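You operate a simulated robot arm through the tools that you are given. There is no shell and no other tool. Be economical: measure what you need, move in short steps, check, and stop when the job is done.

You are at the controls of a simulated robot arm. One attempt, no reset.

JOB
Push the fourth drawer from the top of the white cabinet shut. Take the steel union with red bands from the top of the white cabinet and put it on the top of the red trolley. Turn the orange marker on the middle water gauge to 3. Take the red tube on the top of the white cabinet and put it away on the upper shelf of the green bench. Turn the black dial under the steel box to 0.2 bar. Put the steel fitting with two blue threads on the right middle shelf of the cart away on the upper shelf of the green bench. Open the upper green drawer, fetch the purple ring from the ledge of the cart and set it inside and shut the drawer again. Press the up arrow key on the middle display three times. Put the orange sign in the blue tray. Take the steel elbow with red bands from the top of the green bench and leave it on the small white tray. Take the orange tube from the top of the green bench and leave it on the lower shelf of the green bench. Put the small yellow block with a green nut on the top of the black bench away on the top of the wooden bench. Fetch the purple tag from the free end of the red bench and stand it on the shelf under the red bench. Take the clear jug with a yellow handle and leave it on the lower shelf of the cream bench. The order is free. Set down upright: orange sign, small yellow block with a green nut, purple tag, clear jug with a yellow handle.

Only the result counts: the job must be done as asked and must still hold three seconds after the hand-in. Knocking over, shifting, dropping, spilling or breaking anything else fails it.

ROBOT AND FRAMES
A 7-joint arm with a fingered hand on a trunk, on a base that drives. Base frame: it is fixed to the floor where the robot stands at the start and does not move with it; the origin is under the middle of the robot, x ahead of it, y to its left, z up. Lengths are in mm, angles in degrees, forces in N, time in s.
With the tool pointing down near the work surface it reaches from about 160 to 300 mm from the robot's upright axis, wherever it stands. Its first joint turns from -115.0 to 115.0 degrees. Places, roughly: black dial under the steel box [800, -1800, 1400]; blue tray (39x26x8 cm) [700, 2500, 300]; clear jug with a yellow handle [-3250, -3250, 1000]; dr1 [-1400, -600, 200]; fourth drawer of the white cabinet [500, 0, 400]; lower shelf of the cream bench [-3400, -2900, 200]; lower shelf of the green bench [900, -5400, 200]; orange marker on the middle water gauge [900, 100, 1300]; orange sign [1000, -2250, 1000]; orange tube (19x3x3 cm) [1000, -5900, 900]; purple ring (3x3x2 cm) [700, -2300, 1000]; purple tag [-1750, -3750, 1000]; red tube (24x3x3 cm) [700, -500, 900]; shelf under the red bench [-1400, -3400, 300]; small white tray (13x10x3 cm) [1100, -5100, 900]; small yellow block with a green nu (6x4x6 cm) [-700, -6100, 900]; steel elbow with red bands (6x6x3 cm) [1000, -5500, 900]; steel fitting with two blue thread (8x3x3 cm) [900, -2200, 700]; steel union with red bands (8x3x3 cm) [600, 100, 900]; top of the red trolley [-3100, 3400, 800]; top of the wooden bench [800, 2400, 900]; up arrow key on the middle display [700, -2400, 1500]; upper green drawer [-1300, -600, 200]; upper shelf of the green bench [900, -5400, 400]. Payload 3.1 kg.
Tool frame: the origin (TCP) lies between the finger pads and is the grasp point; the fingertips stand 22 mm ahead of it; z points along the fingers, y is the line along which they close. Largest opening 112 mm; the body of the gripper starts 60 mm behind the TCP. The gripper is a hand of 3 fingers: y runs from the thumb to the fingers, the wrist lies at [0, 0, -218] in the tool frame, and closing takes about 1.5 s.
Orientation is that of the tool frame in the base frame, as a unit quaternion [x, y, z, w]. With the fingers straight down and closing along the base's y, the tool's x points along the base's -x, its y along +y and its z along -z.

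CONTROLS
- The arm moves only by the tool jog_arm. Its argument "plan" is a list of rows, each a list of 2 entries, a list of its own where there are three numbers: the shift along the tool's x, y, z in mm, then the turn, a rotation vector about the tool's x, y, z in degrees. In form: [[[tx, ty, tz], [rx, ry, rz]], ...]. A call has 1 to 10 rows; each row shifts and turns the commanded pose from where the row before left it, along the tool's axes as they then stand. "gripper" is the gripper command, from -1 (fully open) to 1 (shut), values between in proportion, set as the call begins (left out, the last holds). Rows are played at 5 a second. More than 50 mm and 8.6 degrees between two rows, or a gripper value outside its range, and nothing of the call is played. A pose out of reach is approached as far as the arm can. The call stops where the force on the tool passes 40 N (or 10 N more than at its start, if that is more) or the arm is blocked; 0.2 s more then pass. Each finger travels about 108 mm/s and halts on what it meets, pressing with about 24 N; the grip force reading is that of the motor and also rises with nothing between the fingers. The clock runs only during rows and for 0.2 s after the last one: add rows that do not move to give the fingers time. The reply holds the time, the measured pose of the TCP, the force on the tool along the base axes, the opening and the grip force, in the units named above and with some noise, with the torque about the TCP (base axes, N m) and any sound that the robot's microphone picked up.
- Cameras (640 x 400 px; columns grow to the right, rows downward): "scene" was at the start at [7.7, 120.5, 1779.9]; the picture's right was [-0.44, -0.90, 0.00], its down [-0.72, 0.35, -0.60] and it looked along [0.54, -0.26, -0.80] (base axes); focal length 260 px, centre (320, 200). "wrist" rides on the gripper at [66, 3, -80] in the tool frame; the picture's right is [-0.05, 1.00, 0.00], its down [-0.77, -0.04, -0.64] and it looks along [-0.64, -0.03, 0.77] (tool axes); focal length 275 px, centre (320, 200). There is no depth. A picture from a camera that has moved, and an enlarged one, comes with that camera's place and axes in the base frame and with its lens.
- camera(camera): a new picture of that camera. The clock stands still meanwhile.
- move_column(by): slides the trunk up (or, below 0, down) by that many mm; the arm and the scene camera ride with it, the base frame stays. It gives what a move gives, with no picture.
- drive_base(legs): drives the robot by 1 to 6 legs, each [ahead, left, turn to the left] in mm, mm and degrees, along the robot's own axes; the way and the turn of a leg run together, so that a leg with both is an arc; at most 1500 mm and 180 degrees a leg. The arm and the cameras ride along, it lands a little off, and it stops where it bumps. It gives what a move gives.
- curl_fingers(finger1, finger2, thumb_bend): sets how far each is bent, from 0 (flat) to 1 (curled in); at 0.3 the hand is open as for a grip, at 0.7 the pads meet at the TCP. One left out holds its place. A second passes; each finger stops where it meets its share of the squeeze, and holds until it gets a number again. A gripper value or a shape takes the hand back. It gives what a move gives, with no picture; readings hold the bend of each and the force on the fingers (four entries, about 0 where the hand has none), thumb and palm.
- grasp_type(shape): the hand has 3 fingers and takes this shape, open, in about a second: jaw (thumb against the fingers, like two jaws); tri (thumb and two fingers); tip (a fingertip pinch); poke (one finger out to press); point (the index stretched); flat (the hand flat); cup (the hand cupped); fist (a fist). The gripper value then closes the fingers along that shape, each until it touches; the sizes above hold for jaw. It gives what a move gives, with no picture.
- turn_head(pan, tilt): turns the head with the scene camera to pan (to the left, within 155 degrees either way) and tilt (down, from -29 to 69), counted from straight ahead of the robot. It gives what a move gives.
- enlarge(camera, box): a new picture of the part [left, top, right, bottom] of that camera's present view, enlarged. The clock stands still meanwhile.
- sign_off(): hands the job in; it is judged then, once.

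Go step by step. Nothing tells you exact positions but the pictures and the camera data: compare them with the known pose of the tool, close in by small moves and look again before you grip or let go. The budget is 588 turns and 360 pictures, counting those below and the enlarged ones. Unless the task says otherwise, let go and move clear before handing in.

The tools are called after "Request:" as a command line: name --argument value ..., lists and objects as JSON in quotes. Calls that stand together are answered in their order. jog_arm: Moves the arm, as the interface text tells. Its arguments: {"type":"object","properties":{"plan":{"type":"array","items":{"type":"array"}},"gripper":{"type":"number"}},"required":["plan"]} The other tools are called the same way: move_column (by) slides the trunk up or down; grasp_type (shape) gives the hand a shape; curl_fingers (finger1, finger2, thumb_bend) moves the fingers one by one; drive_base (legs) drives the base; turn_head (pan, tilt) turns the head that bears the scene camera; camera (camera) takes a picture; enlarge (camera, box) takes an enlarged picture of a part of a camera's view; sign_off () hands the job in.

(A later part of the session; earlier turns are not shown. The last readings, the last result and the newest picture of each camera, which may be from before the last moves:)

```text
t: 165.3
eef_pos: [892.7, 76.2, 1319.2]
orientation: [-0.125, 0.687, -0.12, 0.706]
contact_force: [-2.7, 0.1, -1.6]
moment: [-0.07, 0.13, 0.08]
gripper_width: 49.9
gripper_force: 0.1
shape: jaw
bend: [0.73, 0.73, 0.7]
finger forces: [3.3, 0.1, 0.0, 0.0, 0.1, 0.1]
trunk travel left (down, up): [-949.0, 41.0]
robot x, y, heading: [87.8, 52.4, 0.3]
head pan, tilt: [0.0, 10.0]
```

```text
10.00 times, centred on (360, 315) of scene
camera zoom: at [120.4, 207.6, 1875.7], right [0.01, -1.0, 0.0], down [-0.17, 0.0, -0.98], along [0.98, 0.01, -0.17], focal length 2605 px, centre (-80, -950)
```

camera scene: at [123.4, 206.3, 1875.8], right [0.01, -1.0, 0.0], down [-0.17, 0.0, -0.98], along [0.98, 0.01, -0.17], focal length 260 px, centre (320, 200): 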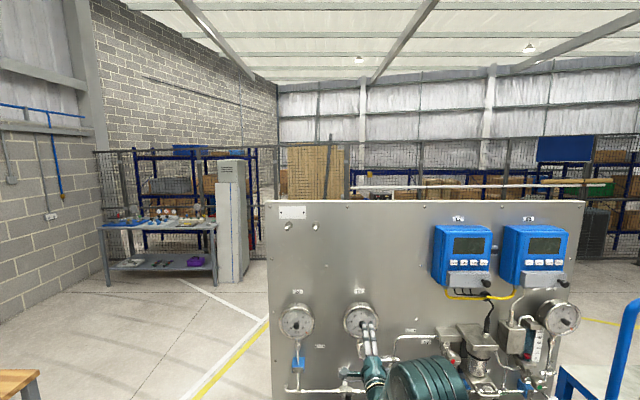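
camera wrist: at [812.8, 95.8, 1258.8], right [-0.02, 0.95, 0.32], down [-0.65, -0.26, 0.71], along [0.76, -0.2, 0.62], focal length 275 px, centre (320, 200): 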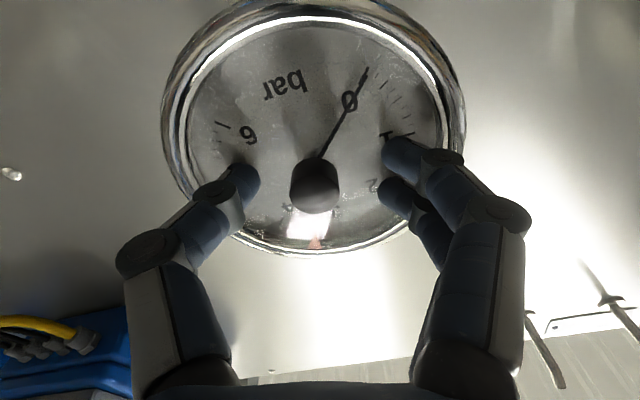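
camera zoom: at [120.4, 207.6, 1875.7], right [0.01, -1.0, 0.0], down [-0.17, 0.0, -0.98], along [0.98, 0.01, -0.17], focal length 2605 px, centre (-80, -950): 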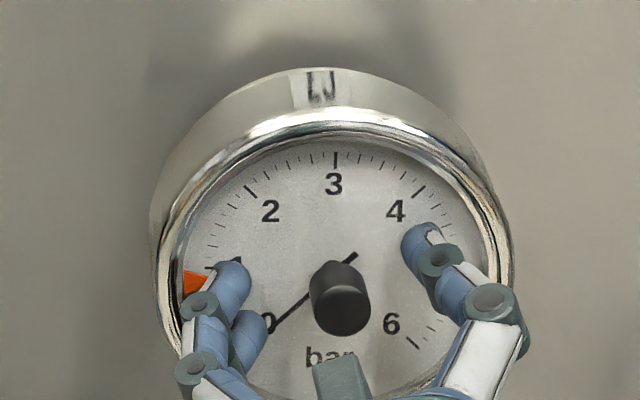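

Opening dragged the marker round to ~0.8. Next time I'll slide off the knob axially while gripped. First regrip and look.

Request:
camera --camera "wrist"

```text
303 pictures are left
camera wrist: at [812.9, 55.2, 1256.5], right [0.0, 0.95, -0.3], down [-0.66, 0.22, 0.72], along [0.75, 0.2, 0.63], focal length 275 px, centre (320, 200)
```

wrist: 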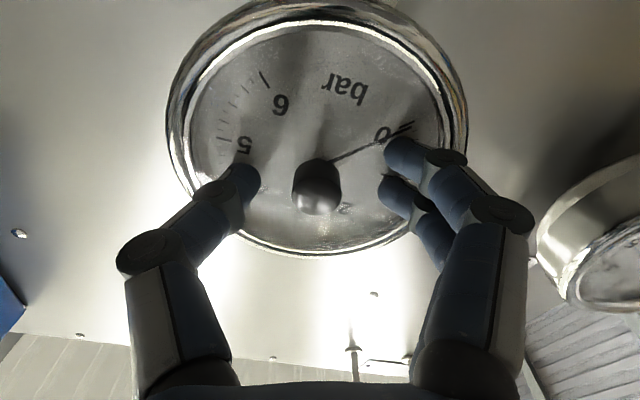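

Centred. I close, turn clockwise toward 3 and watch.

Request:
jog_arm --plan '[[[0, 0, 0], [0, 0, 0]], [[0, 0, 0], [0, 0, 0]], [[0, 0, 0], [0, 0, 0]], [[0, 0, 0], [0, 0, 0]], [[0, 0, 0], [0, 0, 0]], [[0, 0, 0], [0, 0, 0]]]' --gripper 1

Request:
jog_arm --plan '[[[0, 0, 0], [0, 0, 8]], [[0, 0, 0], [0, 0, 8]], [[0, 0, 0], [0, 0, 8]], [[0, 0, 0], [0, 0, 8]], [[0, 0, 0], [0, 0, 8]], [[0, 0, 0], [0, 0, 8]], [[0, 0, 0], [0, 0, 8]], [[0, 0, 0], [0, 0, 0]]]'

Request:
enlarge --camera "scene" --box '[328, 295, 392, 335]'

```text
t: 166.7
eef_pos: [891.6, 73.4, 1323.0]
orientation: [-0.123, 0.685, -0.121, 0.708]
contact_force: [4.8, -8.4, 18.2]
moment: [0.0, -0.22, -0.25]
gripper_width: 3.5
gripper_force: 24.1
shape: jaw
bend: [0.75, 0.63, 0.69]
finger forces: [6.7, 14.9, 0.0, 0.0, 28.2, 0.0]
trunk travel left (down, up): [-949.0, 41.0]
robot x, y, heading: [89.0, 52.9, 0.4]
head pan, tilt: [0.0, 10.0]
```

```text
t: 168.5
eef_pos: [891.3, 69.1, 1319.4]
orientation: [0.215, 0.665, 0.226, 0.679]
contact_force: [-1.7, -15.4, 0.3]
moment: [-0.02, 0.17, -0.35]
gripper_width: 3.0
gripper_force: 24.4
shape: jaw
bend: [0.75, 0.63, 0.69]
finger forces: [7.2, 11.9, 0.0, 0.1, 31.9, 0.0]
trunk travel left (down, up): [-949.0, 41.0]
robot x, y, heading: [88.9, 54.8, 0.4]
head pan, tilt: [0.0, 10.0]
```

```text
10.00 times, centred on (360, 315) of scene
camera zoom: at [120.8, 200.6, 1876.2], right [0.01, -1.0, 0.0], down [-0.17, 0.0, -0.98], along [0.98, 0.01, -0.17], focal length 2605 px, centre (-80, -950)
```

zoom: 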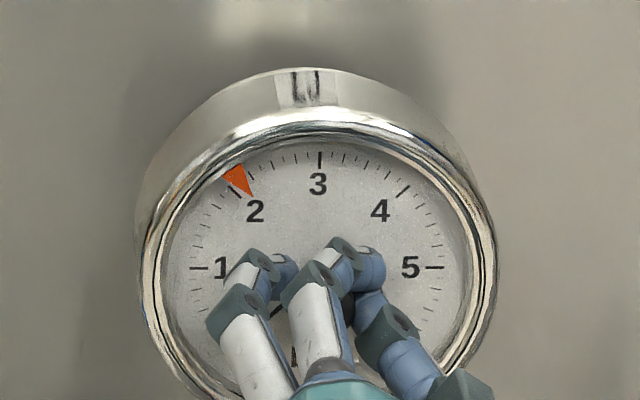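

Marker at about 2; I turn 44° more.

Request:
jog_arm --plan '[[[0, 0, 0], [0, 0, 8]], [[0, 0, 0], [0, 0, 8]], [[0, 0, 0], [0, 0, 8]], [[0, 0, 0], [0, 0, 8]], [[0, 0, 0], [0, 0, 8]], [[0, 0, 0], [0, 0, 4]], [[0, 0, 0], [0, 0, 0]]]'

Request:
enlarge --camera "scene" --box '[328, 295, 392, 335]'

```text
t: 170.1
eef_pos: [891.5, 69.4, 1317.9]
orientation: [0.449, 0.538, 0.463, 0.544]
contact_force: [-15.8, -15.5, -24.5]
moment: [-0.2, 0.66, -0.33]
gripper_width: 3.4
gripper_force: 24.5
shape: jaw
bend: [0.75, 0.63, 0.7]
finger forces: [6.2, 0.7, 0.0, 0.0, 58.1, 0.0]
trunk travel left (down, up): [-949.0, 41.0]
robot x, y, heading: [91.4, 53.6, 0.6]
head pan, tilt: [0.0, 10.0]
```

```text
10.00 times, centred on (360, 315) of scene
camera zoom: at [121.9, 200.6, 1876.2], right [0.01, -1.0, 0.0], down [-0.17, 0.0, -0.98], along [0.98, 0.01, -0.17], focal length 2605 px, centre (-80, -950)
```

zoom: 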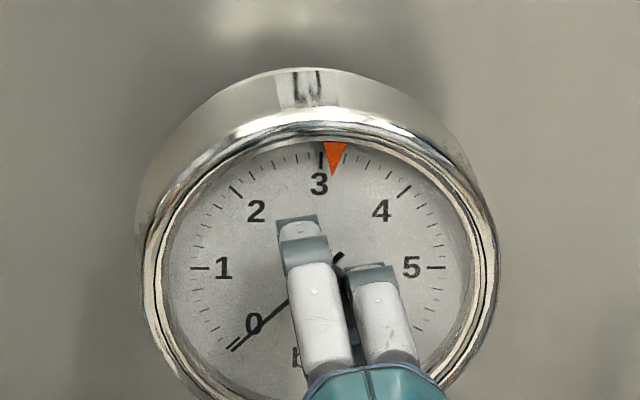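

Marker ~3.1. I relieve the side load by a few mm and turn back 3°.

Request:
jog_arm --plan '[[[0, -3, 0], [0, 0, 0]], [[0, -3, 0], [0, 0, -3]], [[0, 0, 0], [0, 0, 0]]]'

Request:
enlarge --camera "scene" --box '[328, 295, 392, 335]'

```text
t: 170.9
eef_pos: [892.8, 70.3, 1316.6]
orientation: [0.431, 0.546, 0.451, 0.559]
contact_force: [-9.9, -14.1, -9.0]
moment: [0.05, 0.37, -0.12]
gripper_width: 3.8
gripper_force: 23.9
shape: jaw
bend: [0.75, 0.63, 0.7]
finger forces: [7.8, 14.4, 0.1, 0.0, 41.6, 0.0]
trunk travel left (down, up): [-949.0, 41.0]
robot x, y, heading: [92.2, 55.4, 0.6]
head pan, tilt: [0.0, 10.0]
```

```text
10.00 times, centred on (360, 315) of scene
camera zoom: at [120.2, 201.1, 1876.4], right [0.01, -1.0, 0.0], down [-0.17, 0.0, -0.98], along [0.98, 0.01, -0.17], focal length 2605 px, centre (-80, -950)
```

zoom: 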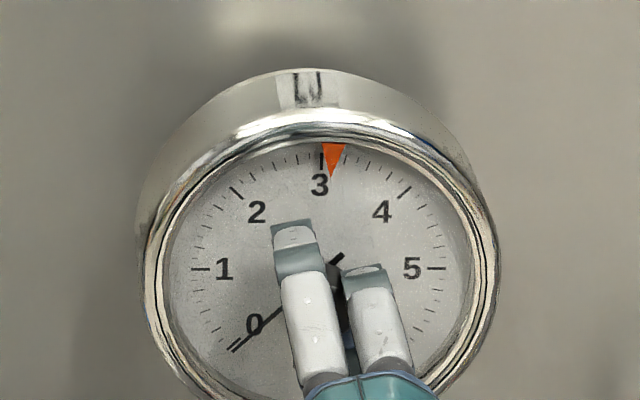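

I relieve the remaining side forces, then check before sliding off.

Request:
jog_arm --plan '[[[-4, -2, -3], [0, 0, 0]], [[-2, 0, 0], [0, 0, 0]], [[0, 0, 0], [0, 0, 0]]]'

Request:
enlarge --camera "scene" --box '[328, 295, 392, 335]'

```text
t: 171.7
eef_pos: [890.3, 70.2, 1313.0]
orientation: [0.431, 0.548, 0.451, 0.558]
contact_force: [2.9, -3.4, 0.9]
moment: [0.02, 0.06, 0.04]
gripper_width: 3.1
gripper_force: 24.3
shape: jaw
bend: [0.75, 0.63, 0.7]
finger forces: [10.5, 5.1, 0.0, 0.0, 21.5, 0.0]
trunk travel left (down, up): [-949.0, 41.0]
robot x, y, heading: [91.4, 58.8, 0.4]
head pan, tilt: [0.0, 10.0]
```

```text
10.00 times, centred on (360, 315) of scene
camera zoom: at [123.0, 206.2, 1875.9], right [0.01, -1.0, 0.0], down [-0.17, 0.0, -0.98], along [0.98, 0.01, -0.17], focal length 2605 px, centre (-80, -950)
```

zoom: 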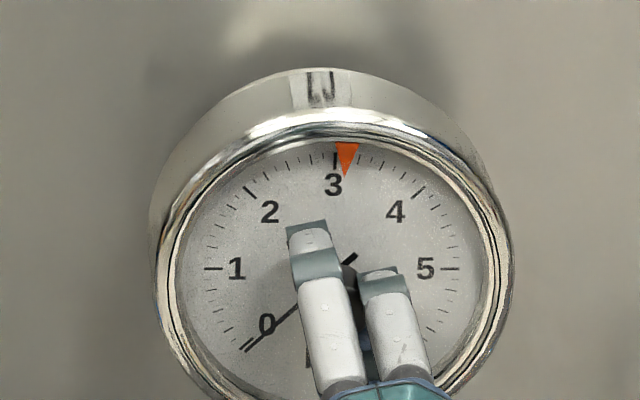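

Balanced now. I turn back 3° and slide off the knob axially while still gripped.

Request:
jog_arm --plan '[[[0, 0, 0], [0, 0, -3]], [[0, 0, 0], [0, 0, 0]], [[0, 0, -5], [0, 0, 0]], [[0, 0, -5], [0, 0, 0]], [[0, 0, -5], [0, 0, 0]], [[0, 0, -10], [0, 0, 0]], [[0, 0, -15], [0, 0, 0]], [[0, 0, -20], [0, 0, 0]]]'

Request:
enlarge --camera "scene" --box '[328, 295, 392, 335]'

```text
t: 173.5
eef_pos: [829.6, 68.2, 1313.2]
orientation: [0.417, 0.56, 0.433, 0.57]
contact_force: [-0.9, -0.2, 0.2]
moment: [0.01, -0.01, 0.01]
gripper_width: 0.0
gripper_force: 23.9
shape: jaw
bend: [0.77, 0.67, 0.76]
finger forces: [0.1, 0.0, 0.0, 0.1, 0.1, 0.0]
trunk travel left (down, up): [-949.0, 41.0]
robot x, y, heading: [90.8, 53.6, 0.6]
head pan, tilt: [0.0, 10.0]
```

```text
10.00 times, centred on (360, 315) of scene
camera zoom: at [121.8, 207.6, 1875.7], right [0.01, -1.0, 0.0], down [-0.17, 0.0, -0.98], along [0.98, 0.01, -0.17], focal length 2605 px, centre (-80, -950)
```

zoom: 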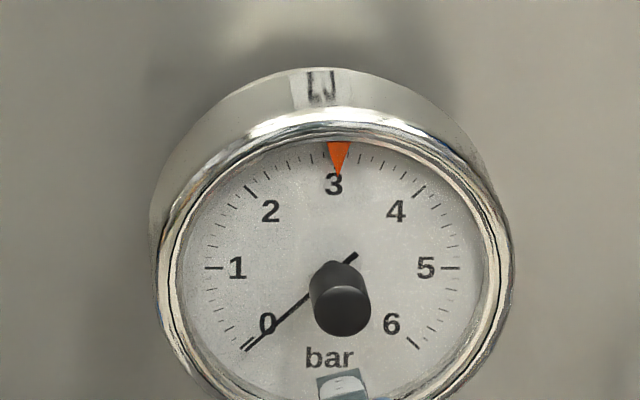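

The marker stands at 3. Now the red tube: I withdraw, square the hand, and turn it down again.

Request:
drive_base --legs '[[-300, 0, 0]]'

Request:
jog_arm --plan '[[[0, 0, 0], [0, 0, 8]], [[0, 0, 0], [0, 0, 8]], [[0, 0, 0], [8.5, 0, 0]], [[0, 0, 0], [8.5, 0, 0]], [[0, 0, 0], [8.5, 0, 0]], [[0, 0, 0], [8.5, 0, 0]], [[0, 0, 0], [8.5, 0, 0]], [[0, 0, 0], [8.5, 0, 0]], [[0, 0, 0], [8.5, 0, 0]], [[0, 0, 0], [8.5, 0, 0]]]' --gripper -1

Request:
jog_arm --plan '[[[0, 0, 0], [8.5, 0, 0]], [[0, 0, 0], [8.5, 0, 0]], [[0, 0, 0], [5, 0, 0]]]'

Request:
drive_base --legs '[[0, -500, 0]]'

Request:
camera --camera "wrist"

```text
t: 175.5
eef_pos: [532.4, 63.0, 1314.0]
orientation: [0.419, 0.558, 0.432, 0.571]
contact_force: [0.5, -0.1, -0.2]
moment: [0.01, -0.01, 0.04]
gripper_width: 0.2
gripper_force: 24.5
shape: jaw
bend: [0.77, 0.67, 0.76]
finger forces: [0.0, 0.0, 0.1, 0.0, 0.0, 0.0]
trunk travel left (down, up): [-949.0, 41.0]
robot x, y, heading: [-209.7, 51.8, 0.4]
head pan, tilt: [0.0, 10.0]
```

```text
t: 177.7
eef_pos: [525.7, 62.5, 1308.5]
orientation: [0.691, 0.694, 0.142, 0.143]
contact_force: [1.0, 1.1, 0.4]
moment: [-0.01, 0.01, 0.0]
gripper_width: 112.1
gripper_force: 0.1
shape: jaw
bend: [0.3, 0.3, 0.3]
finger forces: [0.1, 0.0, 0.0, 0.1, 0.1, 0.1]
out of reach, approached as far as the arm can: row 10
trunk travel left (down, up): [-949.0, 41.0]
robot x, y, heading: [-212.1, 50.7, 0.1]
head pan, tilt: [0.0, 10.0]
```

```text
t: 178.5
eef_pos: [432.8, 76.9, 1309.3]
orientation: [0.706, 0.708, 0.009, 0.01]
contact_force: [-1.2, -0.4, 0.6]
moment: [-0.01, 0.01, -0.01]
gripper_width: 111.9
gripper_force: 0.1
shape: jaw
bend: [0.3, 0.3, 0.3]
finger forces: [0.1, 0.1, 0.1, 0.0, 0.0, 0.1]
out of reach, approached as far as the arm can: row 1, 2, 3
trunk travel left (down, up): [-949.0, 41.0]
robot x, y, heading: [-209.1, 50.1, 0.1]
head pan, tilt: [0.0, 10.0]
```

```text
t: 181.5
eef_pos: [433.4, -436.4, 1307.8]
orientation: [0.709, 0.706, 0.009, 0.01]
contact_force: [-0.7, 0.5, 0.6]
moment: [0.0, -0.02, -0.01]
gripper_width: 112.0
gripper_force: 0.0
shape: jaw
bend: [0.3, 0.3, 0.3]
finger forces: [0.0, 0.0, 0.0, 0.1, 0.0, 0.1]
trunk travel left (down, up): [-949.0, 41.0]
robot x, y, heading: [-205.5, -453.9, -0.4]
head pan, tilt: [0.0, 10.0]
```

```text
297 pictures are left
camera wrist: at [434.3, -370.8, 1390.7], right [1.0, -0.05, 0.03], down [-0.06, -0.77, 0.63], along [-0.01, -0.64, -0.77], focal length 275 px, centre (320, 200)
```

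wrist: 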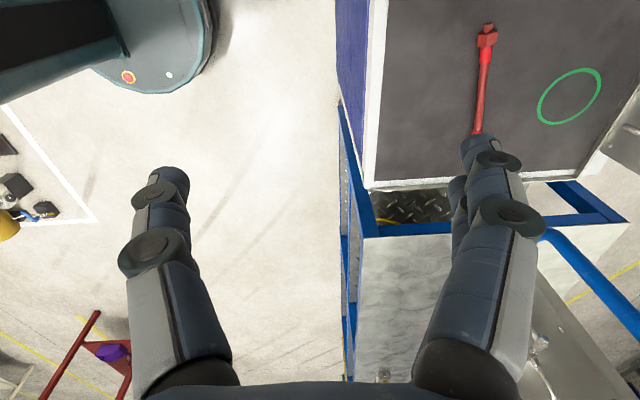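

The red tube's centre is near (714,-550), tilted ~12°. I turn the hand to suit, drive over it and lower.

Request:
jog_arm --plan '[[[0, 0, 0], [0, 0, -6.2]], [[0, 0, 0], [0, 0, -6.3]]]'

Request:
drive_base --legs '[[279, -105, 0]]'

Request:
move_column --by -270

Request:
camera --camera "wrist"

```text
t: 182.1
eef_pos: [434.1, -436.5, 1308.8]
orientation: [0.627, 0.779, 0.008, 0.011]
contact_force: [0.4, 0.1, 0.2]
moment: [-0.02, 0.0, 0.02]
gripper_width: 112.2
gripper_force: 0.0
shape: jaw
bend: [0.3, 0.3, 0.3]
finger forces: [0.0, 0.0, 0.0, 0.1, 0.0, 0.0]
trunk travel left (down, up): [-949.0, 41.0]
robot x, y, heading: [-206.9, -455.7, -0.2]
head pan, tilt: [0.0, 10.0]
```

```text
t: 184.1
eef_pos: [704.1, -536.2, 1308.7]
orientation: [0.623, 0.782, 0.008, 0.011]
contact_force: [0.5, -0.4, 0.2]
moment: [0.02, -0.03, 0.03]
gripper_width: 111.9
gripper_force: 0.1
shape: jaw
bend: [0.3, 0.3, 0.3]
finger forces: [0.0, 0.0, 0.1, 0.0, 0.1, 0.0]
trunk travel left (down, up): [-949.0, 41.0]
robot x, y, heading: [60.3, -559.6, 0.2]
head pan, tilt: [0.0, 10.0]
```

```text
t: 186.9
eef_pos: [703.6, -535.1, 1038.3]
orientation: [0.624, 0.782, 0.008, 0.009]
contact_force: [0.8, 0.5, -0.7]
moment: [0.01, -0.01, -0.04]
gripper_width: 112.0
gripper_force: 0.0
shape: jaw
bend: [0.3, 0.3, 0.3]
finger forces: [0.0, 0.0, 0.0, 0.0, 0.0, 0.1]
trunk travel left (down, up): [-679.0, 311.0]
robot x, y, heading: [64.5, -561.7, 0.2]
head pan, tilt: [0.0, 10.0]
```

```text
296 pictures are left
camera wrist: at [689.9, -471.0, 1120.6], right [0.98, 0.18, 0.03], down [0.12, -0.76, 0.64], along [0.13, -0.63, -0.77], focal length 275 px, centre (320, 200)
```

wrist: 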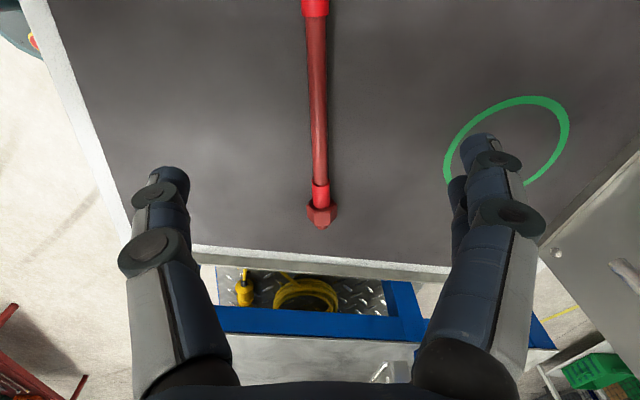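

The tube is right under the hand. I descend and close.

Request:
jog_arm --plan '[[[0, 1, 30], [0, 0, 0]], [[0, 0, 30], [0, 0, 0]], [[0, 0, 20], [0, 0, 0]], [[0, 0, 9], [0, 0, 0]]]'

Request:
jog_arm --plan '[[[0, 0, 0], [0, 0, 0]], [[0, 0, 0], [0, 0, 0]], [[0, 0, 0], [0, 0, 0]], [[0, 0, 0], [0, 0, 0]], [[0, 0, 0], [0, 0, 0]], [[0, 0, 0], [0, 0, 0]], [[0, 0, 0], [0, 0, 0]], [[0, 0, 0], [0, 0, 0]]]' --gripper 1

Request:
camera --camera "wrist"

```text
t: 187.9
eef_pos: [709.7, -535.1, 949.2]
orientation: [0.623, 0.782, 0.009, 0.01]
contact_force: [-0.2, -0.2, 1.2]
moment: [0.04, -0.01, 0.02]
gripper_width: 112.0
gripper_force: 0.0
shape: jaw
bend: [0.3, 0.3, 0.3]
finger forces: [0.0, 0.0, 0.0, 0.0, 0.0, 0.0]
trunk travel left (down, up): [-679.0, 311.0]
robot x, y, heading: [65.0, -558.0, -0.0]
head pan, tilt: [0.0, 10.0]
```

```text
t: 189.7
eef_pos: [708.9, -536.3, 949.9]
orientation: [0.623, 0.782, 0.009, 0.01]
contact_force: [-0.3, 0.1, 1.2]
moment: [0.0, 0.0, 0.02]
gripper_width: 6.0
gripper_force: 24.0
shape: jaw
bend: [0.7, 0.7, 0.7]
finger forces: [10.5, 10.7, 0.1, 0.1, 21.1, 0.0]
trunk travel left (down, up): [-679.0, 311.0]
robot x, y, heading: [59.8, -562.0, 0.2]
head pan, tilt: [0.0, 10.0]
```

```text
295 pictures are left
camera wrist: at [694.6, -471.5, 1030.9], right [0.98, 0.18, 0.03], down [0.12, -0.76, 0.64], along [0.13, -0.63, -0.77], focal length 275 px, centre (320, 200)
```

wrist: 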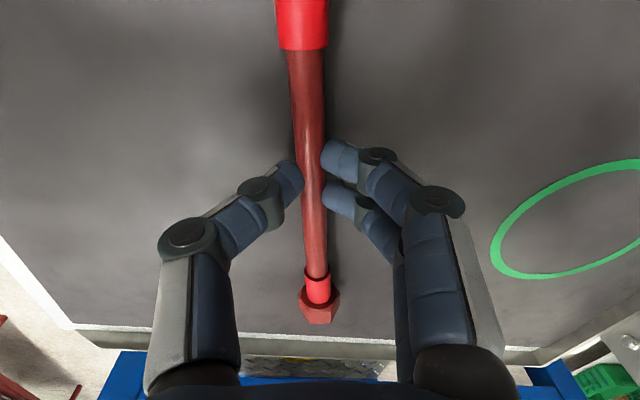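

Gripped. I lift, back off, and drive sideways down the aisle toward the green bench.

Request:
move_column --by 150

Request:
drive_base --legs '[[-420, 0, 0], [0, -1500, 0], [0, -1500, 0], [0, -1100, 0]]'

Request:
turn_head --pan -30 --tilt 25

Request:
camera --camera "scene"

```text
t: 191.4
eef_pos: [710.4, -535.6, 1098.9]
orientation: [0.623, 0.782, 0.009, 0.01]
contact_force: [0.1, 0.0, -1.9]
moment: [-0.01, -0.02, -0.03]
gripper_width: 6.2
gripper_force: 24.1
shape: jaw
bend: [0.7, 0.7, 0.7]
finger forces: [10.1, 9.9, 0.0, 0.0, 20.1, 0.0]
trunk travel left (down, up): [-829.0, 161.0]
robot x, y, heading: [65.1, -560.8, 0.4]
head pan, tilt: [0.0, 10.0]
```

```text
t: 213.2
eef_pos: [304.1, -4599.3, 1099.2]
orientation: [0.617, 0.787, 0.009, 0.01]
contact_force: [0.3, 0.1, -1.7]
moment: [-0.01, -0.01, -0.02]
gripper_width: 5.9
gripper_force: 24.3
shape: jaw
bend: [0.7, 0.7, 0.7]
finger forces: [10.1, 9.9, 0.1, 0.0, 20.0, 0.0]
trunk travel left (down, up): [-829.0, 161.0]
robot x, y, heading: [-346.2, -4637.5, 1.2]
head pan, tilt: [0.0, 10.0]
```

```text
t: 214.2
eef_pos: [302.3, -4601.1, 1097.6]
orientation: [0.617, 0.787, 0.008, 0.01]
contact_force: [-1.4, -0.2, -1.6]
moment: [0.02, 0.02, 0.01]
gripper_width: 5.7
gripper_force: 24.3
shape: jaw
bend: [0.7, 0.7, 0.7]
finger forces: [10.0, 9.9, 0.1, 0.0, 20.0, 0.1]
trunk travel left (down, up): [-829.0, 161.0]
robot x, y, heading: [-347.7, -4634.5, 1.1]
head pan, tilt: [-30.0, 25.0]
```

```text
294 pictures are left
camera scene: at [-324.9, -4526.5, 1731.4], right [-0.48, -0.88, 0.0], down [-0.37, 0.2, -0.91], along [0.79, -0.44, -0.42], focal length 260 px, centre (320, 200)
```

scene: 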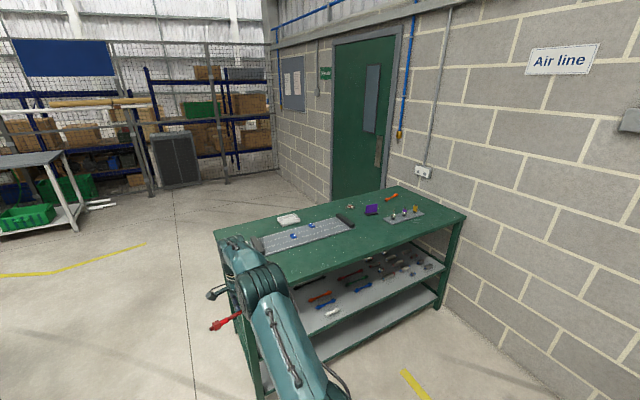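

The green bench front runs at x≈570 from y≈-4720 to -6150, with an open upper shelf. I lower the trunk and tilt the hand forward, then look at the shelf.

Request:
jog_arm --plan '[[[0, 0, 0], [-8.4, 0, 0]], [[0, 0, 0], [-8.4, 0, 0]], [[0, 0, 0], [-8.4, 0, 0]], [[0, 0, 0], [-8.4, 0, 0]], [[0, 0, 0], [-8.4, 0, 0]], [[0, 0, 0], [-8.4, 0, 0]]]'

Request:
move_column --by -400

Request:
move_column --by -150

Request:
turn_head --pan -25 --tilt 25

Request:
camera --camera "scene"

```text
t: 215.6
eef_pos: [300.6, -4597.3, 1101.7]
orientation: [0.554, 0.707, 0.342, 0.274]
contact_force: [-0.1, 0.5, -0.4]
moment: [-0.02, 0.0, -0.06]
gripper_width: 5.5
gripper_force: 24.1
shape: jaw
bend: [0.7, 0.7, 0.7]
finger forces: [8.7, 8.8, 0.0, 0.0, 18.8, 0.1]
trunk travel left (down, up): [-829.0, 161.0]
robot x, y, heading: [-345.6, -4633.7, 0.9]
head pan, tilt: [-30.0, 25.0]
```

```text
t: 219.4
eef_pos: [302.8, -4601.1, 699.6]
orientation: [0.554, 0.709, 0.342, 0.272]
contact_force: [-0.6, -0.1, -1.8]
moment: [0.02, 0.04, -0.01]
gripper_width: 5.3
gripper_force: 23.2
shape: jaw
bend: [0.7, 0.7, 0.7]
finger forces: [8.8, 8.2, 0.1, 0.0, 18.1, 0.0]
trunk travel left (down, up): [-429.0, 561.0]
robot x, y, heading: [-342.5, -4634.8, 0.9]
head pan, tilt: [-30.0, 25.0]
```

```text
t: 221.2
eef_pos: [301.4, -4600.8, 549.1]
orientation: [0.553, 0.709, 0.343, 0.272]
contact_force: [1.5, -0.2, -0.6]
moment: [0.02, -0.04, 0.0]
gripper_width: 5.5
gripper_force: 23.9
shape: jaw
bend: [0.7, 0.7, 0.7]
finger forces: [8.8, 8.2, 0.1, 0.0, 18.1, 0.0]
trunk travel left (down, up): [-279.0, 711.0]
robot x, y, heading: [-342.8, -4635.9, 1.0]
head pan, tilt: [-30.0, 25.0]
```

```text
t: 221.8
eef_pos: [303.2, -4601.7, 548.8]
orientation: [0.554, 0.708, 0.343, 0.273]
contact_force: [-1.0, -0.4, -0.6]
moment: [0.02, 0.07, 0.03]
gripper_width: 5.2
gripper_force: 23.8
shape: jaw
bend: [0.7, 0.7, 0.7]
finger forces: [8.8, 8.2, 0.0, 0.1, 18.0, 0.0]
trunk travel left (down, up): [-279.0, 711.0]
robot x, y, heading: [-347.9, -4640.1, 1.3]
head pan, tilt: [-25.0, 25.0]
```

```text
293 pictures are left
camera scene: at [-321.7, -4519.6, 1181.3], right [-0.41, -0.91, 0.0], down [-0.39, 0.17, -0.91], along [0.83, -0.37, -0.42], focal length 260 px, centre (320, 200)
```

scene: 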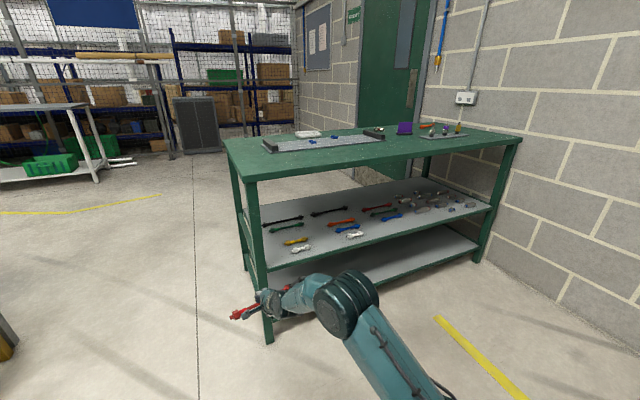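

Request:
enlarge --camera "scene" --box '[230, 170, 510, 345]'

```text
2.29 times, centred on (370, 258) of scene
camera zoom: at [-321.7, -4519.6, 1181.3], right [-0.41, -0.91, 0.0], down [-0.39, 0.17, -0.91], along [0.83, -0.37, -0.42], focal length 596 px, centre (206, 69)
```

zoom: 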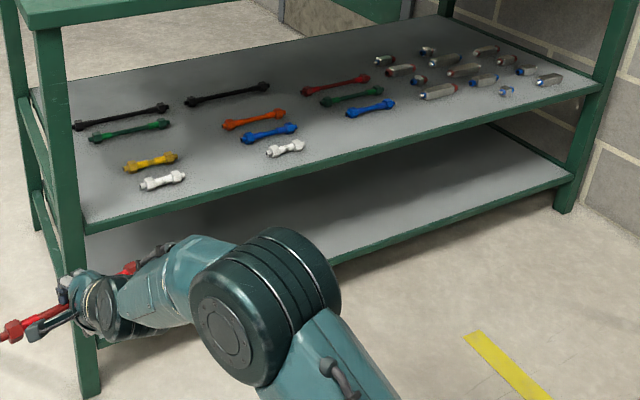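

The upper shelf is at z≈450 with free room around (640,-5400). I drive there, entering between shelf and top.

Request:
drive_base --legs '[[0, -800, -1]]'

Request:
drive_base --legs '[[250, 0, 0]]'

Request:
camera --camera "wrist"

Request:
camera --camera "scene"

```text
t: 226.1
eef_pos: [310.4, -5399.0, 548.4]
orientation: [0.562, 0.702, 0.341, 0.276]
contact_force: [-0.6, 0.1, -0.1]
moment: [0.01, 0.02, 0.01]
gripper_width: 5.4
gripper_force: 24.6
shape: jaw
bend: [0.7, 0.7, 0.7]
finger forces: [8.8, 8.2, 0.0, 0.2, 18.0, 0.0]
trunk travel left (down, up): [-279.0, 711.0]
robot x, y, heading: [-338.8, -5419.1, 0.2]
head pan, tilt: [-25.0, 25.0]
```

```text
t: 227.9
eef_pos: [564.5, -5401.8, 549.0]
orientation: [0.564, 0.701, 0.339, 0.277]
contact_force: [0.7, -0.3, -1.7]
moment: [0.02, 0.03, 0.02]
gripper_width: 5.0
gripper_force: 24.1
shape: jaw
bend: [0.7, 0.7, 0.7]
finger forces: [8.6, 8.0, 0.0, 0.0, 17.7, 0.0]
trunk travel left (down, up): [-279.0, 711.0]
robot x, y, heading: [-83.5, -5420.5, -0.2]
head pan, tilt: [-25.0, 25.0]
```

```text
291 pictures are left
camera wrist: at [489.7, -5351.4, 602.8], right [0.61, 0.09, 0.79], down [-0.35, -0.86, 0.37], along [0.71, -0.5, -0.5], focal length 275 px, centre (320, 200)
```

wrist: 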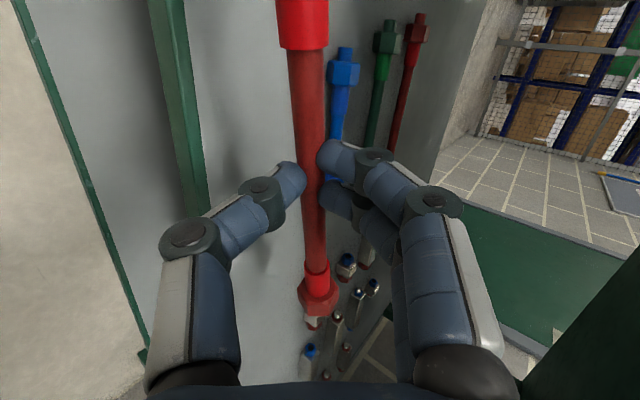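

```text
290 pictures are left
camera scene: at [-57.2, -5305.8, 1181.3], right [-0.43, -0.9, 0.0], down [-0.38, 0.18, -0.91], along [0.82, -0.39, -0.42], focal length 260 px, centre (320, 200)
```

scene: 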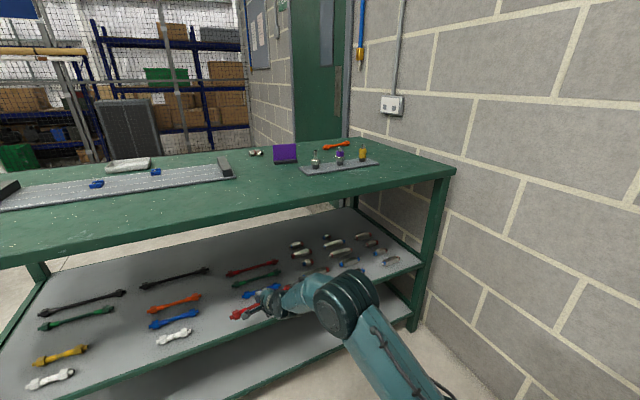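

Now 75 mm further in and lower.

Request:
drive_base --legs '[[75, 0, 0]]'

Request:
move_column --by -50

Request:
camera --camera "wrist"

Request:
enlarge --camera "scene" --box '[170, 230, 410, 380]'

```text
t: 228.9
eef_pos: [641.9, -5401.4, 549.1]
orientation: [0.563, 0.701, 0.339, 0.276]
contact_force: [-0.2, -1.0, -1.3]
moment: [-0.01, 0.01, -0.02]
gripper_width: 5.0
gripper_force: 24.1
shape: jaw
bend: [0.7, 0.7, 0.7]
finger forces: [8.7, 8.1, 0.0, 0.0, 17.8, 0.0]
trunk travel left (down, up): [-279.0, 711.0]
robot x, y, heading: [-7.2, -5419.1, -0.2]
head pan, tilt: [-25.0, 25.0]
```

```text
t: 229.8
eef_pos: [639.8, -5402.7, 499.1]
orientation: [0.562, 0.702, 0.34, 0.276]
contact_force: [0.6, 0.2, -0.4]
moment: [0.03, 0.03, 0.01]
gripper_width: 5.0
gripper_force: 23.8
shape: jaw
bend: [0.7, 0.7, 0.7]
finger forces: [8.6, 8.0, 0.0, 0.1, 17.6, 0.0]
trunk travel left (down, up): [-229.0, 761.0]
robot x, y, heading: [-4.1, -5418.8, -0.6]
head pan, tilt: [-25.0, 25.0]
```

```text
289 pictures are left
camera wrist: at [566.4, -5351.3, 552.7], right [0.61, 0.09, 0.79], down [-0.35, -0.86, 0.37], along [0.71, -0.5, -0.5], focal length 275 px, centre (320, 200)
```

wrist: 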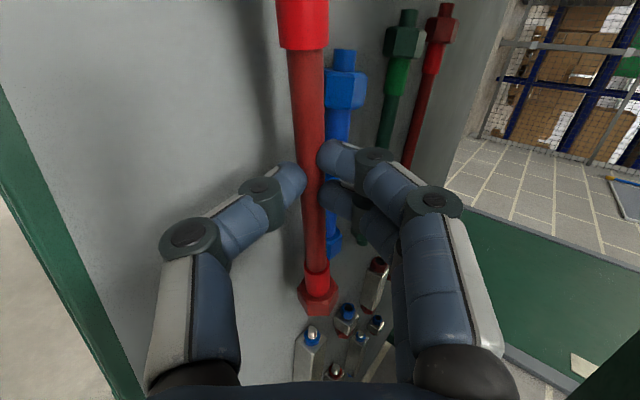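

```text
2.67 times, centred on (290, 305) of scene
camera zoom: at [19.4, -5306.3, 1131.3], right [-0.43, -0.9, 0.0], down [-0.38, 0.18, -0.91], along [0.82, -0.39, -0.42], focal length 695 px, centre (400, -80)
```

zoom: 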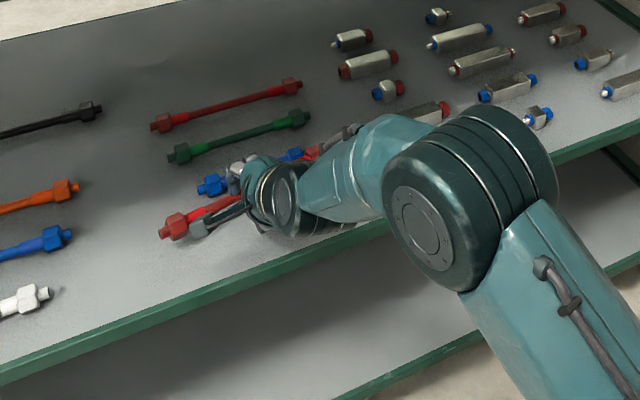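

I back off 30 mm to stay clear of the blue tube, then lower until contact.

Request:
drive_base --legs '[[-30, 0, 0]]'

Request:
move_column --by -12

Request:
camera --camera "wrist"

```text
t: 230.7
eef_pos: [611.6, -5402.4, 499.2]
orientation: [0.563, 0.701, 0.339, 0.276]
contact_force: [-0.1, -0.7, -1.9]
moment: [0.0, 0.0, 0.0]
gripper_width: 5.0
gripper_force: 23.8
shape: jaw
bend: [0.7, 0.7, 0.7]
finger forces: [8.5, 8.0, 0.0, 0.0, 17.6, 0.0]
trunk travel left (down, up): [-229.0, 761.0]
robot x, y, heading: [-35.0, -5419.2, -0.4]
head pan, tilt: [-25.0, 25.0]
```

```text
t: 231.3
eef_pos: [611.3, -5402.4, 487.3]
orientation: [0.563, 0.701, 0.34, 0.276]
contact_force: [-1.0, -0.5, -1.5]
moment: [0.0, 0.02, -0.01]
gripper_width: 5.2
gripper_force: 23.8
shape: jaw
bend: [0.7, 0.7, 0.7]
finger forces: [8.5, 8.0, 0.1, 0.0, 17.5, 0.1]
trunk travel left (down, up): [-217.0, 773.0]
robot x, y, heading: [-39.6, -5420.8, -0.4]
head pan, tilt: [-25.0, 25.0]
```

```text
287 pictures are left
camera wrist: at [536.4, -5351.3, 540.6], right [0.61, 0.09, 0.79], down [-0.35, -0.86, 0.37], along [0.71, -0.5, -0.5], focal length 275 px, centre (320, 200)
```

wrist: 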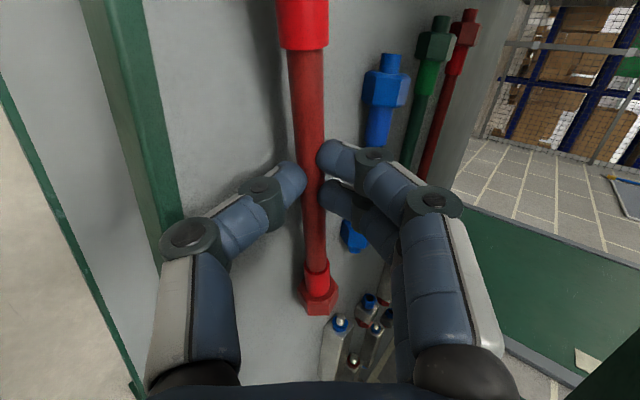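

Still free; lowering in small steps until touch.

Request:
move_column --by -12

Request:
move_column --by -12

```text
t: 231.9
eef_pos: [611.7, -5402.0, 476.4]
orientation: [0.563, 0.7, 0.341, 0.277]
contact_force: [-0.1, -0.4, 6.1]
moment: [-0.04, -0.12, 0.0]
gripper_width: 5.2
gripper_force: 23.7
shape: jaw
bend: [0.7, 0.7, 0.7]
finger forces: [11.3, 13.1, 0.1, 0.0, 17.6, 0.0]
trunk travel left (down, up): [-205.0, 785.0]
robot x, y, heading: [-34.5, -5419.9, -0.1]
head pan, tilt: [-25.0, 25.0]
```

```text
t: 232.4
eef_pos: [614.5, -5400.6, 473.6]
orientation: [0.561, 0.696, 0.347, 0.283]
contact_force: [1.7, 0.8, 15.3]
moment: [-0.02, -0.01, 0.01]
gripper_width: 5.8
gripper_force: 24.1
shape: jaw
bend: [0.68, 0.68, 0.72]
finger forces: [13.3, 14.2, 0.1, 0.0, 24.6, 0.1]
trunk travel left (down, up): [-195.0, 795.0]
robot x, y, heading: [-37.8, -5420.0, -0.3]
head pan, tilt: [-25.0, 25.0]
stopped: the force on the tool passed its limit at 42 N (the readings are from after the stop); the commanded pose is now the measured one
```

Contact made. I lift 2 mm, open only the two upper fingers, then retreat along the hand's axis.

Request:
move_column --by 2

Request:
curl_fingers --finger1 0.45 --finger2 0.45

Request:
camera --camera "wrist"

```text
t: 232.9
eef_pos: [614.1, -5402.3, 474.4]
orientation: [0.56, 0.698, 0.345, 0.282]
contact_force: [2.6, 1.1, 14.8]
moment: [0.03, -0.27, 0.01]
gripper_width: 5.6
gripper_force: 23.6
shape: jaw
bend: [0.68, 0.67, 0.72]
finger forces: [14.6, 15.6, 0.0, 0.0, 16.8, 0.0]
trunk travel left (down, up): [-197.0, 793.0]
robot x, y, heading: [-33.3, -5422.1, -0.2]
head pan, tilt: [-25.0, 25.0]
```

```text
t: 233.9
eef_pos: [613.7, -5401.2, 471.5]
orientation: [0.561, 0.698, 0.345, 0.28]
contact_force: [-0.3, -0.1, 0.6]
moment: [0.0, 0.0, -0.03]
gripper_width: 22.0
gripper_force: 0.0
shape: fingers
bend: [0.45, 0.45, 0.83]
finger forces: [0.0, 0.1, 0.0, 0.0, 0.1, 0.1]
trunk travel left (down, up): [-197.0, 793.0]
robot x, y, heading: [-35.9, -5420.8, -0.2]
head pan, tilt: [-25.0, 25.0]
```

```text
286 pictures are left
camera wrist: at [538.3, -5351.1, 524.4], right [0.6, 0.09, 0.79], down [-0.35, -0.86, 0.36], along [0.72, -0.5, -0.49], focal length 275 px, centre (320, 200)
```

wrist: 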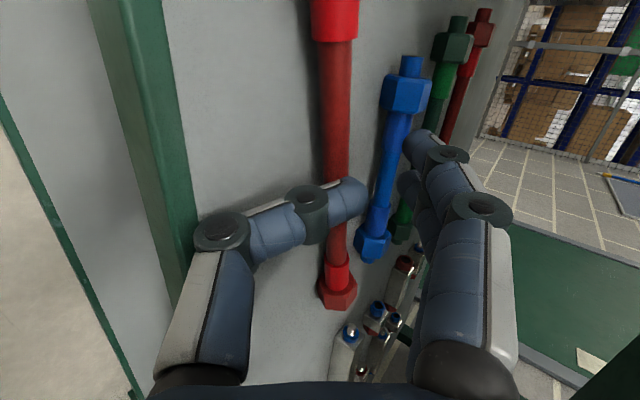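

The tube lies on the shelf with the thumb now above it. I lift straight up and look.

Request:
move_column --by 50

Request:
camera --camera "wrist"

```text
t: 234.8
eef_pos: [613.1, -5401.7, 521.9]
orientation: [0.562, 0.698, 0.344, 0.28]
contact_force: [-0.3, -0.1, 0.8]
moment: [0.0, -0.01, 0.01]
gripper_width: 22.3
gripper_force: 0.0
shape: fingers
bend: [0.45, 0.45, 0.83]
finger forces: [0.0, 0.1, 0.1, 0.1, 0.0, 0.0]
trunk travel left (down, up): [-247.0, 743.0]
robot x, y, heading: [-39.0, -5420.5, -0.4]
head pan, tilt: [-25.0, 25.0]
```

```text
285 pictures are left
camera wrist: at [538.3, -5351.1, 574.4], right [0.6, 0.09, 0.79], down [-0.35, -0.86, 0.36], along [0.72, -0.5, -0.49], focal length 275 px, centre (320, 200)
```

wrist: 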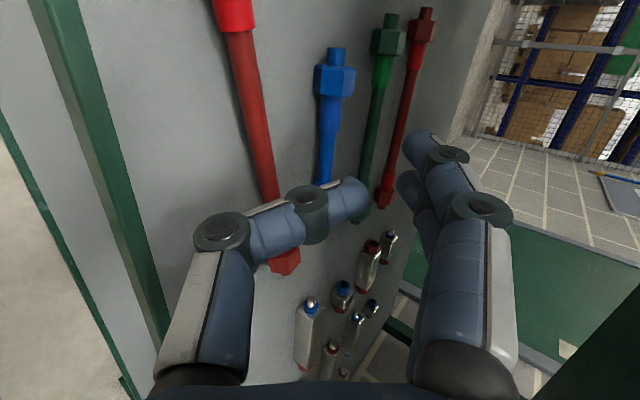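

The red tube rests on the upper shelf. Next the elbow and the orange tube on this bench's top: I back out, raise and look.

Request:
drive_base --legs '[[-330, 0, 0]]'

Request:
move_column --by 400

Request:
move_column --by 250

Request:
grasp_type --shape "jaw"

Request:
drive_base --legs '[[400, 0, 0]]'

Request:
turn_head --pan -5 --tilt 35

Request:
camera --camera "scene"

```text
t: 237.1
eef_pos: [275.6, -5402.7, 522.0]
orientation: [0.563, 0.697, 0.344, 0.281]
contact_force: [0.1, -0.7, 0.5]
moment: [-0.01, -0.02, 0.02]
gripper_width: 21.9
gripper_force: 0.0
shape: fingers
bend: [0.45, 0.45, 0.83]
finger forces: [0.0, 0.0, 0.0, 0.0, 0.0, 0.0]
trunk travel left (down, up): [-247.0, 743.0]
robot x, y, heading: [-373.2, -5413.7, -0.7]
head pan, tilt: [-25.0, 25.0]
```

```text
t: 240.9
eef_pos: [276.0, -5402.1, 921.3]
orientation: [0.563, 0.698, 0.342, 0.281]
contact_force: [0.0, 0.7, -0.5]
moment: [0.02, 0.01, -0.03]
gripper_width: 22.0
gripper_force: 0.1
shape: fingers
bend: [0.45, 0.45, 0.83]
finger forces: [0.1, 0.0, 0.0, 0.0, 0.0, 0.0]
trunk travel left (down, up): [-647.0, 343.0]
robot x, y, heading: [-373.2, -5413.6, -0.5]
head pan, tilt: [-25.0, 25.0]
```

```text
t: 243.5
eef_pos: [274.7, -5401.8, 1172.2]
orientation: [0.563, 0.697, 0.343, 0.281]
contact_force: [-0.4, -0.2, 0.1]
moment: [-0.05, 0.0, 0.06]
gripper_width: 22.1
gripper_force: 0.0
shape: fingers
bend: [0.45, 0.45, 0.83]
finger forces: [0.0, 0.0, 0.0, 0.1, 0.1, 0.0]
trunk travel left (down, up): [-897.0, 93.0]
robot x, y, heading: [-373.1, -5418.7, -0.5]
head pan, tilt: [-25.0, 25.0]
```

```text
t: 244.4
eef_pos: [275.2, -5401.5, 1171.8]
orientation: [0.563, 0.697, 0.344, 0.28]
contact_force: [-0.3, 0.6, -0.3]
moment: [-0.04, 0.01, 0.0]
gripper_width: 112.1
gripper_force: 0.1
shape: jaw
bend: [0.3, 0.3, 0.3]
finger forces: [0.1, 0.1, 0.1, 0.0, 0.0, 0.0]
trunk travel left (down, up): [-897.0, 93.0]
robot x, y, heading: [-377.6, -5419.9, -0.8]
head pan, tilt: [-25.0, 25.0]
```

```text
t: 246.9
eef_pos: [672.4, -5407.2, 1172.4]
orientation: [0.564, 0.696, 0.344, 0.282]
contact_force: [0.0, 0.0, -0.1]
moment: [-0.01, 0.01, 0.02]
gripper_width: 112.2
gripper_force: 0.1
shape: jaw
bend: [0.3, 0.3, 0.3]
finger forces: [0.1, 0.0, 0.0, 0.0, 0.1, 0.0]
trunk travel left (down, up): [-897.0, 93.0]
robot x, y, heading: [23.3, -5419.2, -0.7]
head pan, tilt: [-25.0, 25.0]
```

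```text
t: 247.7
eef_pos: [673.0, -5406.5, 1171.8]
orientation: [0.563, 0.697, 0.343, 0.281]
contact_force: [-0.5, -0.1, 0.6]
moment: [-0.02, 0.01, 0.0]
gripper_width: 111.9
gripper_force: 0.1
shape: jaw
bend: [0.3, 0.3, 0.3]
finger forces: [0.0, 0.1, 0.1, 0.0, 0.1, 0.1]
trunk travel left (down, up): [-897.0, 93.0]
robot x, y, heading: [23.0, -5423.8, -0.7]
head pan, tilt: [-5.0, 35.0]
```

```text
284 pictures are left
camera scene: at [53.4, -5276.8, 1782.7], right [-0.1, -1.0, 0.0], down [-0.57, 0.06, -0.82], along [0.82, -0.08, -0.57], focal length 260 px, centre (320, 200)
```

scene: 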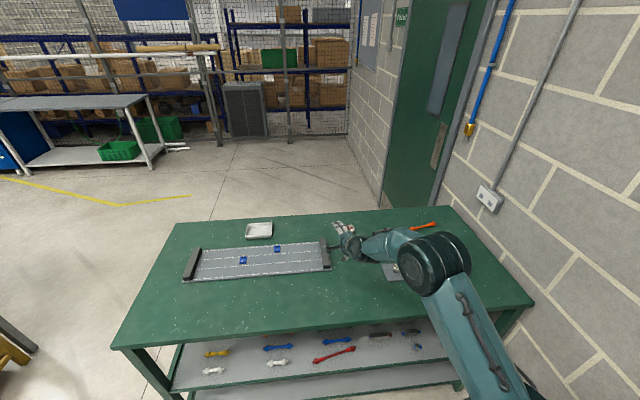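

The tray, elbow and orange tube lie near the bench's back edge (x≈1000–1070), so I go round to the rear side and face back.

Request:
drive_base --legs '[[-270, 0, 0], [0, 1370, 0], [1500, 0, 0], [430, 0, 0], [0, 0, -180], [0, 1350, 0]]'

Request:
turn_head --pan 0 --tilt 40

Request:
camera --camera "scene"

```text
t: 278.7
eef_pos: [1103.5, -5498.6, 1172.5]
orientation: [0.718, -0.536, -0.268, 0.354]
contact_force: [0.2, -0.3, -0.4]
moment: [-0.01, 0.0, -0.02]
gripper_width: 112.1
gripper_force: 0.1
shape: jaw
bend: [0.3, 0.3, 0.3]
finger forces: [0.0, 0.0, 0.0, 0.1, 0.0, 0.1]
trunk travel left (down, up): [-897.0, 93.0]
robot x, y, heading: [1749.3, -5434.9, -176.4]
head pan, tilt: [-5.0, 35.0]
```

```text
t: 279.4
eef_pos: [1102.8, -5498.2, 1172.2]
orientation: [0.718, -0.536, -0.268, 0.353]
contact_force: [-0.3, -0.2, -0.2]
moment: [0.02, 0.0, -0.01]
gripper_width: 111.8
gripper_force: 0.1
shape: jaw
bend: [0.3, 0.3, 0.3]
finger forces: [0.0, 0.0, 0.0, 0.0, 0.0, 0.1]
trunk travel left (down, up): [-897.0, 93.0]
robot x, y, heading: [1748.5, -5433.3, -176.3]
head pan, tilt: [0.0, 40.0]
```

```text
283 pictures are left
camera scene: at [1735.3, -5589.0, 1775.1], right [-0.06, 1.0, 0.0], down [0.64, 0.04, -0.77], along [-0.76, -0.05, -0.64], focal length 260 px, centre (320, 200)
```

scene: 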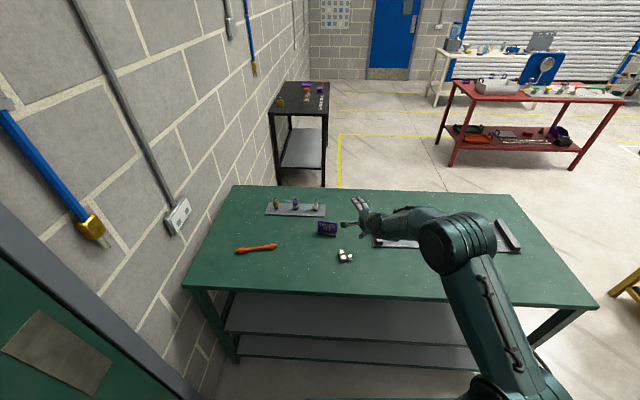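

From the back I see the elbow near (1065,-5530) and the orange tube near (1055,-5900). I turn the hand down and look from the wrist.

Request:
jog_arm --plan '[[[0, 0, 0], [8.4, 0, 0]], [[0, 0, 0], [8.4, 0, 0]], [[0, 0, 0], [8.4, 0, 0]], [[0, 0, 0], [8.4, 0, 0]], [[0, 0, 0], [8.4, 0, 0]], [[0, 0, 0], [8.4, 0, 0]]]'

Request:
camera --camera "wrist"

```text
t: 280.8
eef_pos: [1102.0, -5497.7, 1170.5]
orientation: [0.8, -0.599, -0.013, 0.013]
contact_force: [-0.5, -0.1, 0.0]
moment: [0.0, -0.03, 0.0]
gripper_width: 111.9
gripper_force: 0.0
shape: jaw
bend: [0.3, 0.3, 0.3]
finger forces: [0.0, 0.0, 0.0, 0.0, 0.0, 0.0]
trunk travel left (down, up): [-897.0, 93.0]
robot x, y, heading: [1749.6, -5433.4, -176.3]
head pan, tilt: [0.0, 40.0]
```

```text
282 pictures are left
camera wrist: at [1120.1, -5562.9, 1252.7], right [-0.97, -0.24, 0.04], down [-0.16, 0.75, 0.64], along [-0.18, 0.61, -0.77], focal length 275 px, centre (320, 200)
```

wrist: 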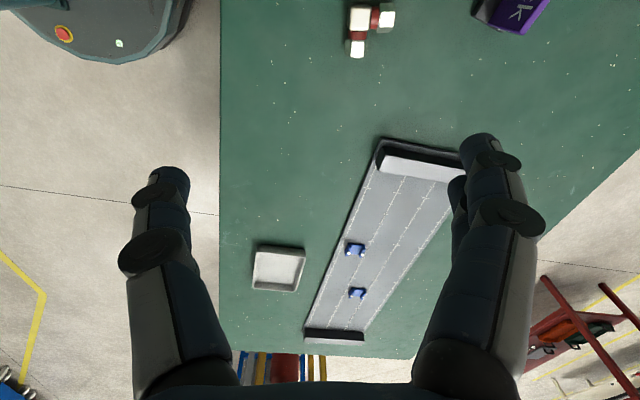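

Elbow at about (1050,-5533), tray at about (1080,-5108). I move over the elbow and lower for a closer view.

Request:
drive_base --legs '[[54, 33, 0]]'

Request:
move_column --by -150

Request:
camera --camera "wrist"

```text
t: 281.8
eef_pos: [1051.1, -5536.0, 1171.6]
orientation: [0.801, -0.599, -0.014, 0.015]
contact_force: [0.1, 0.2, -1.0]
moment: [-0.02, 0.02, -0.02]
gripper_width: 112.0
gripper_force: 0.1
shape: jaw
bend: [0.3, 0.3, 0.3]
finger forces: [0.0, 0.0, 0.0, 0.1, 0.0, 0.0]
trunk travel left (down, up): [-897.0, 93.0]
robot x, y, heading: [1697.2, -5470.7, -175.9]
head pan, tilt: [0.0, 40.0]
```

```text
t: 283.5
eef_pos: [1050.7, -5535.1, 1021.9]
orientation: [0.801, -0.598, -0.014, 0.015]
contact_force: [-1.4, -0.2, -0.4]
moment: [0.02, 0.02, 0.0]
gripper_width: 111.9
gripper_force: 0.1
shape: jaw
bend: [0.3, 0.3, 0.3]
finger forces: [0.0, 0.0, 0.1, 0.0, 0.0, 0.0]
trunk travel left (down, up): [-747.0, 243.0]
robot x, y, heading: [1698.3, -5472.0, -176.1]
head pan, tilt: [0.0, 40.0]
```

```text
281 pictures are left
camera wrist: at [1069.3, -5599.9, 1103.8], right [-0.97, -0.24, 0.04], down [-0.16, 0.75, 0.64], along [-0.18, 0.61, -0.77], focal length 275 px, centre (320, 200)
```

wrist: 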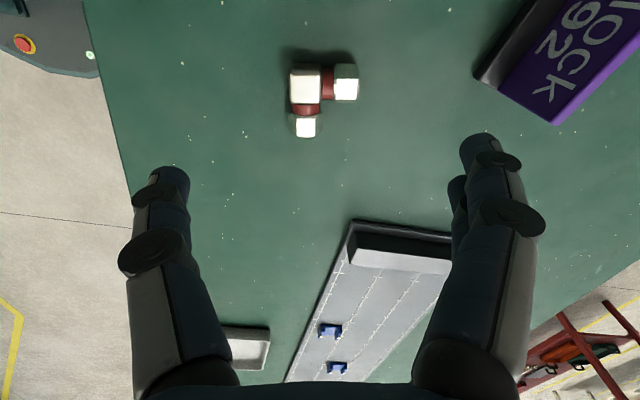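

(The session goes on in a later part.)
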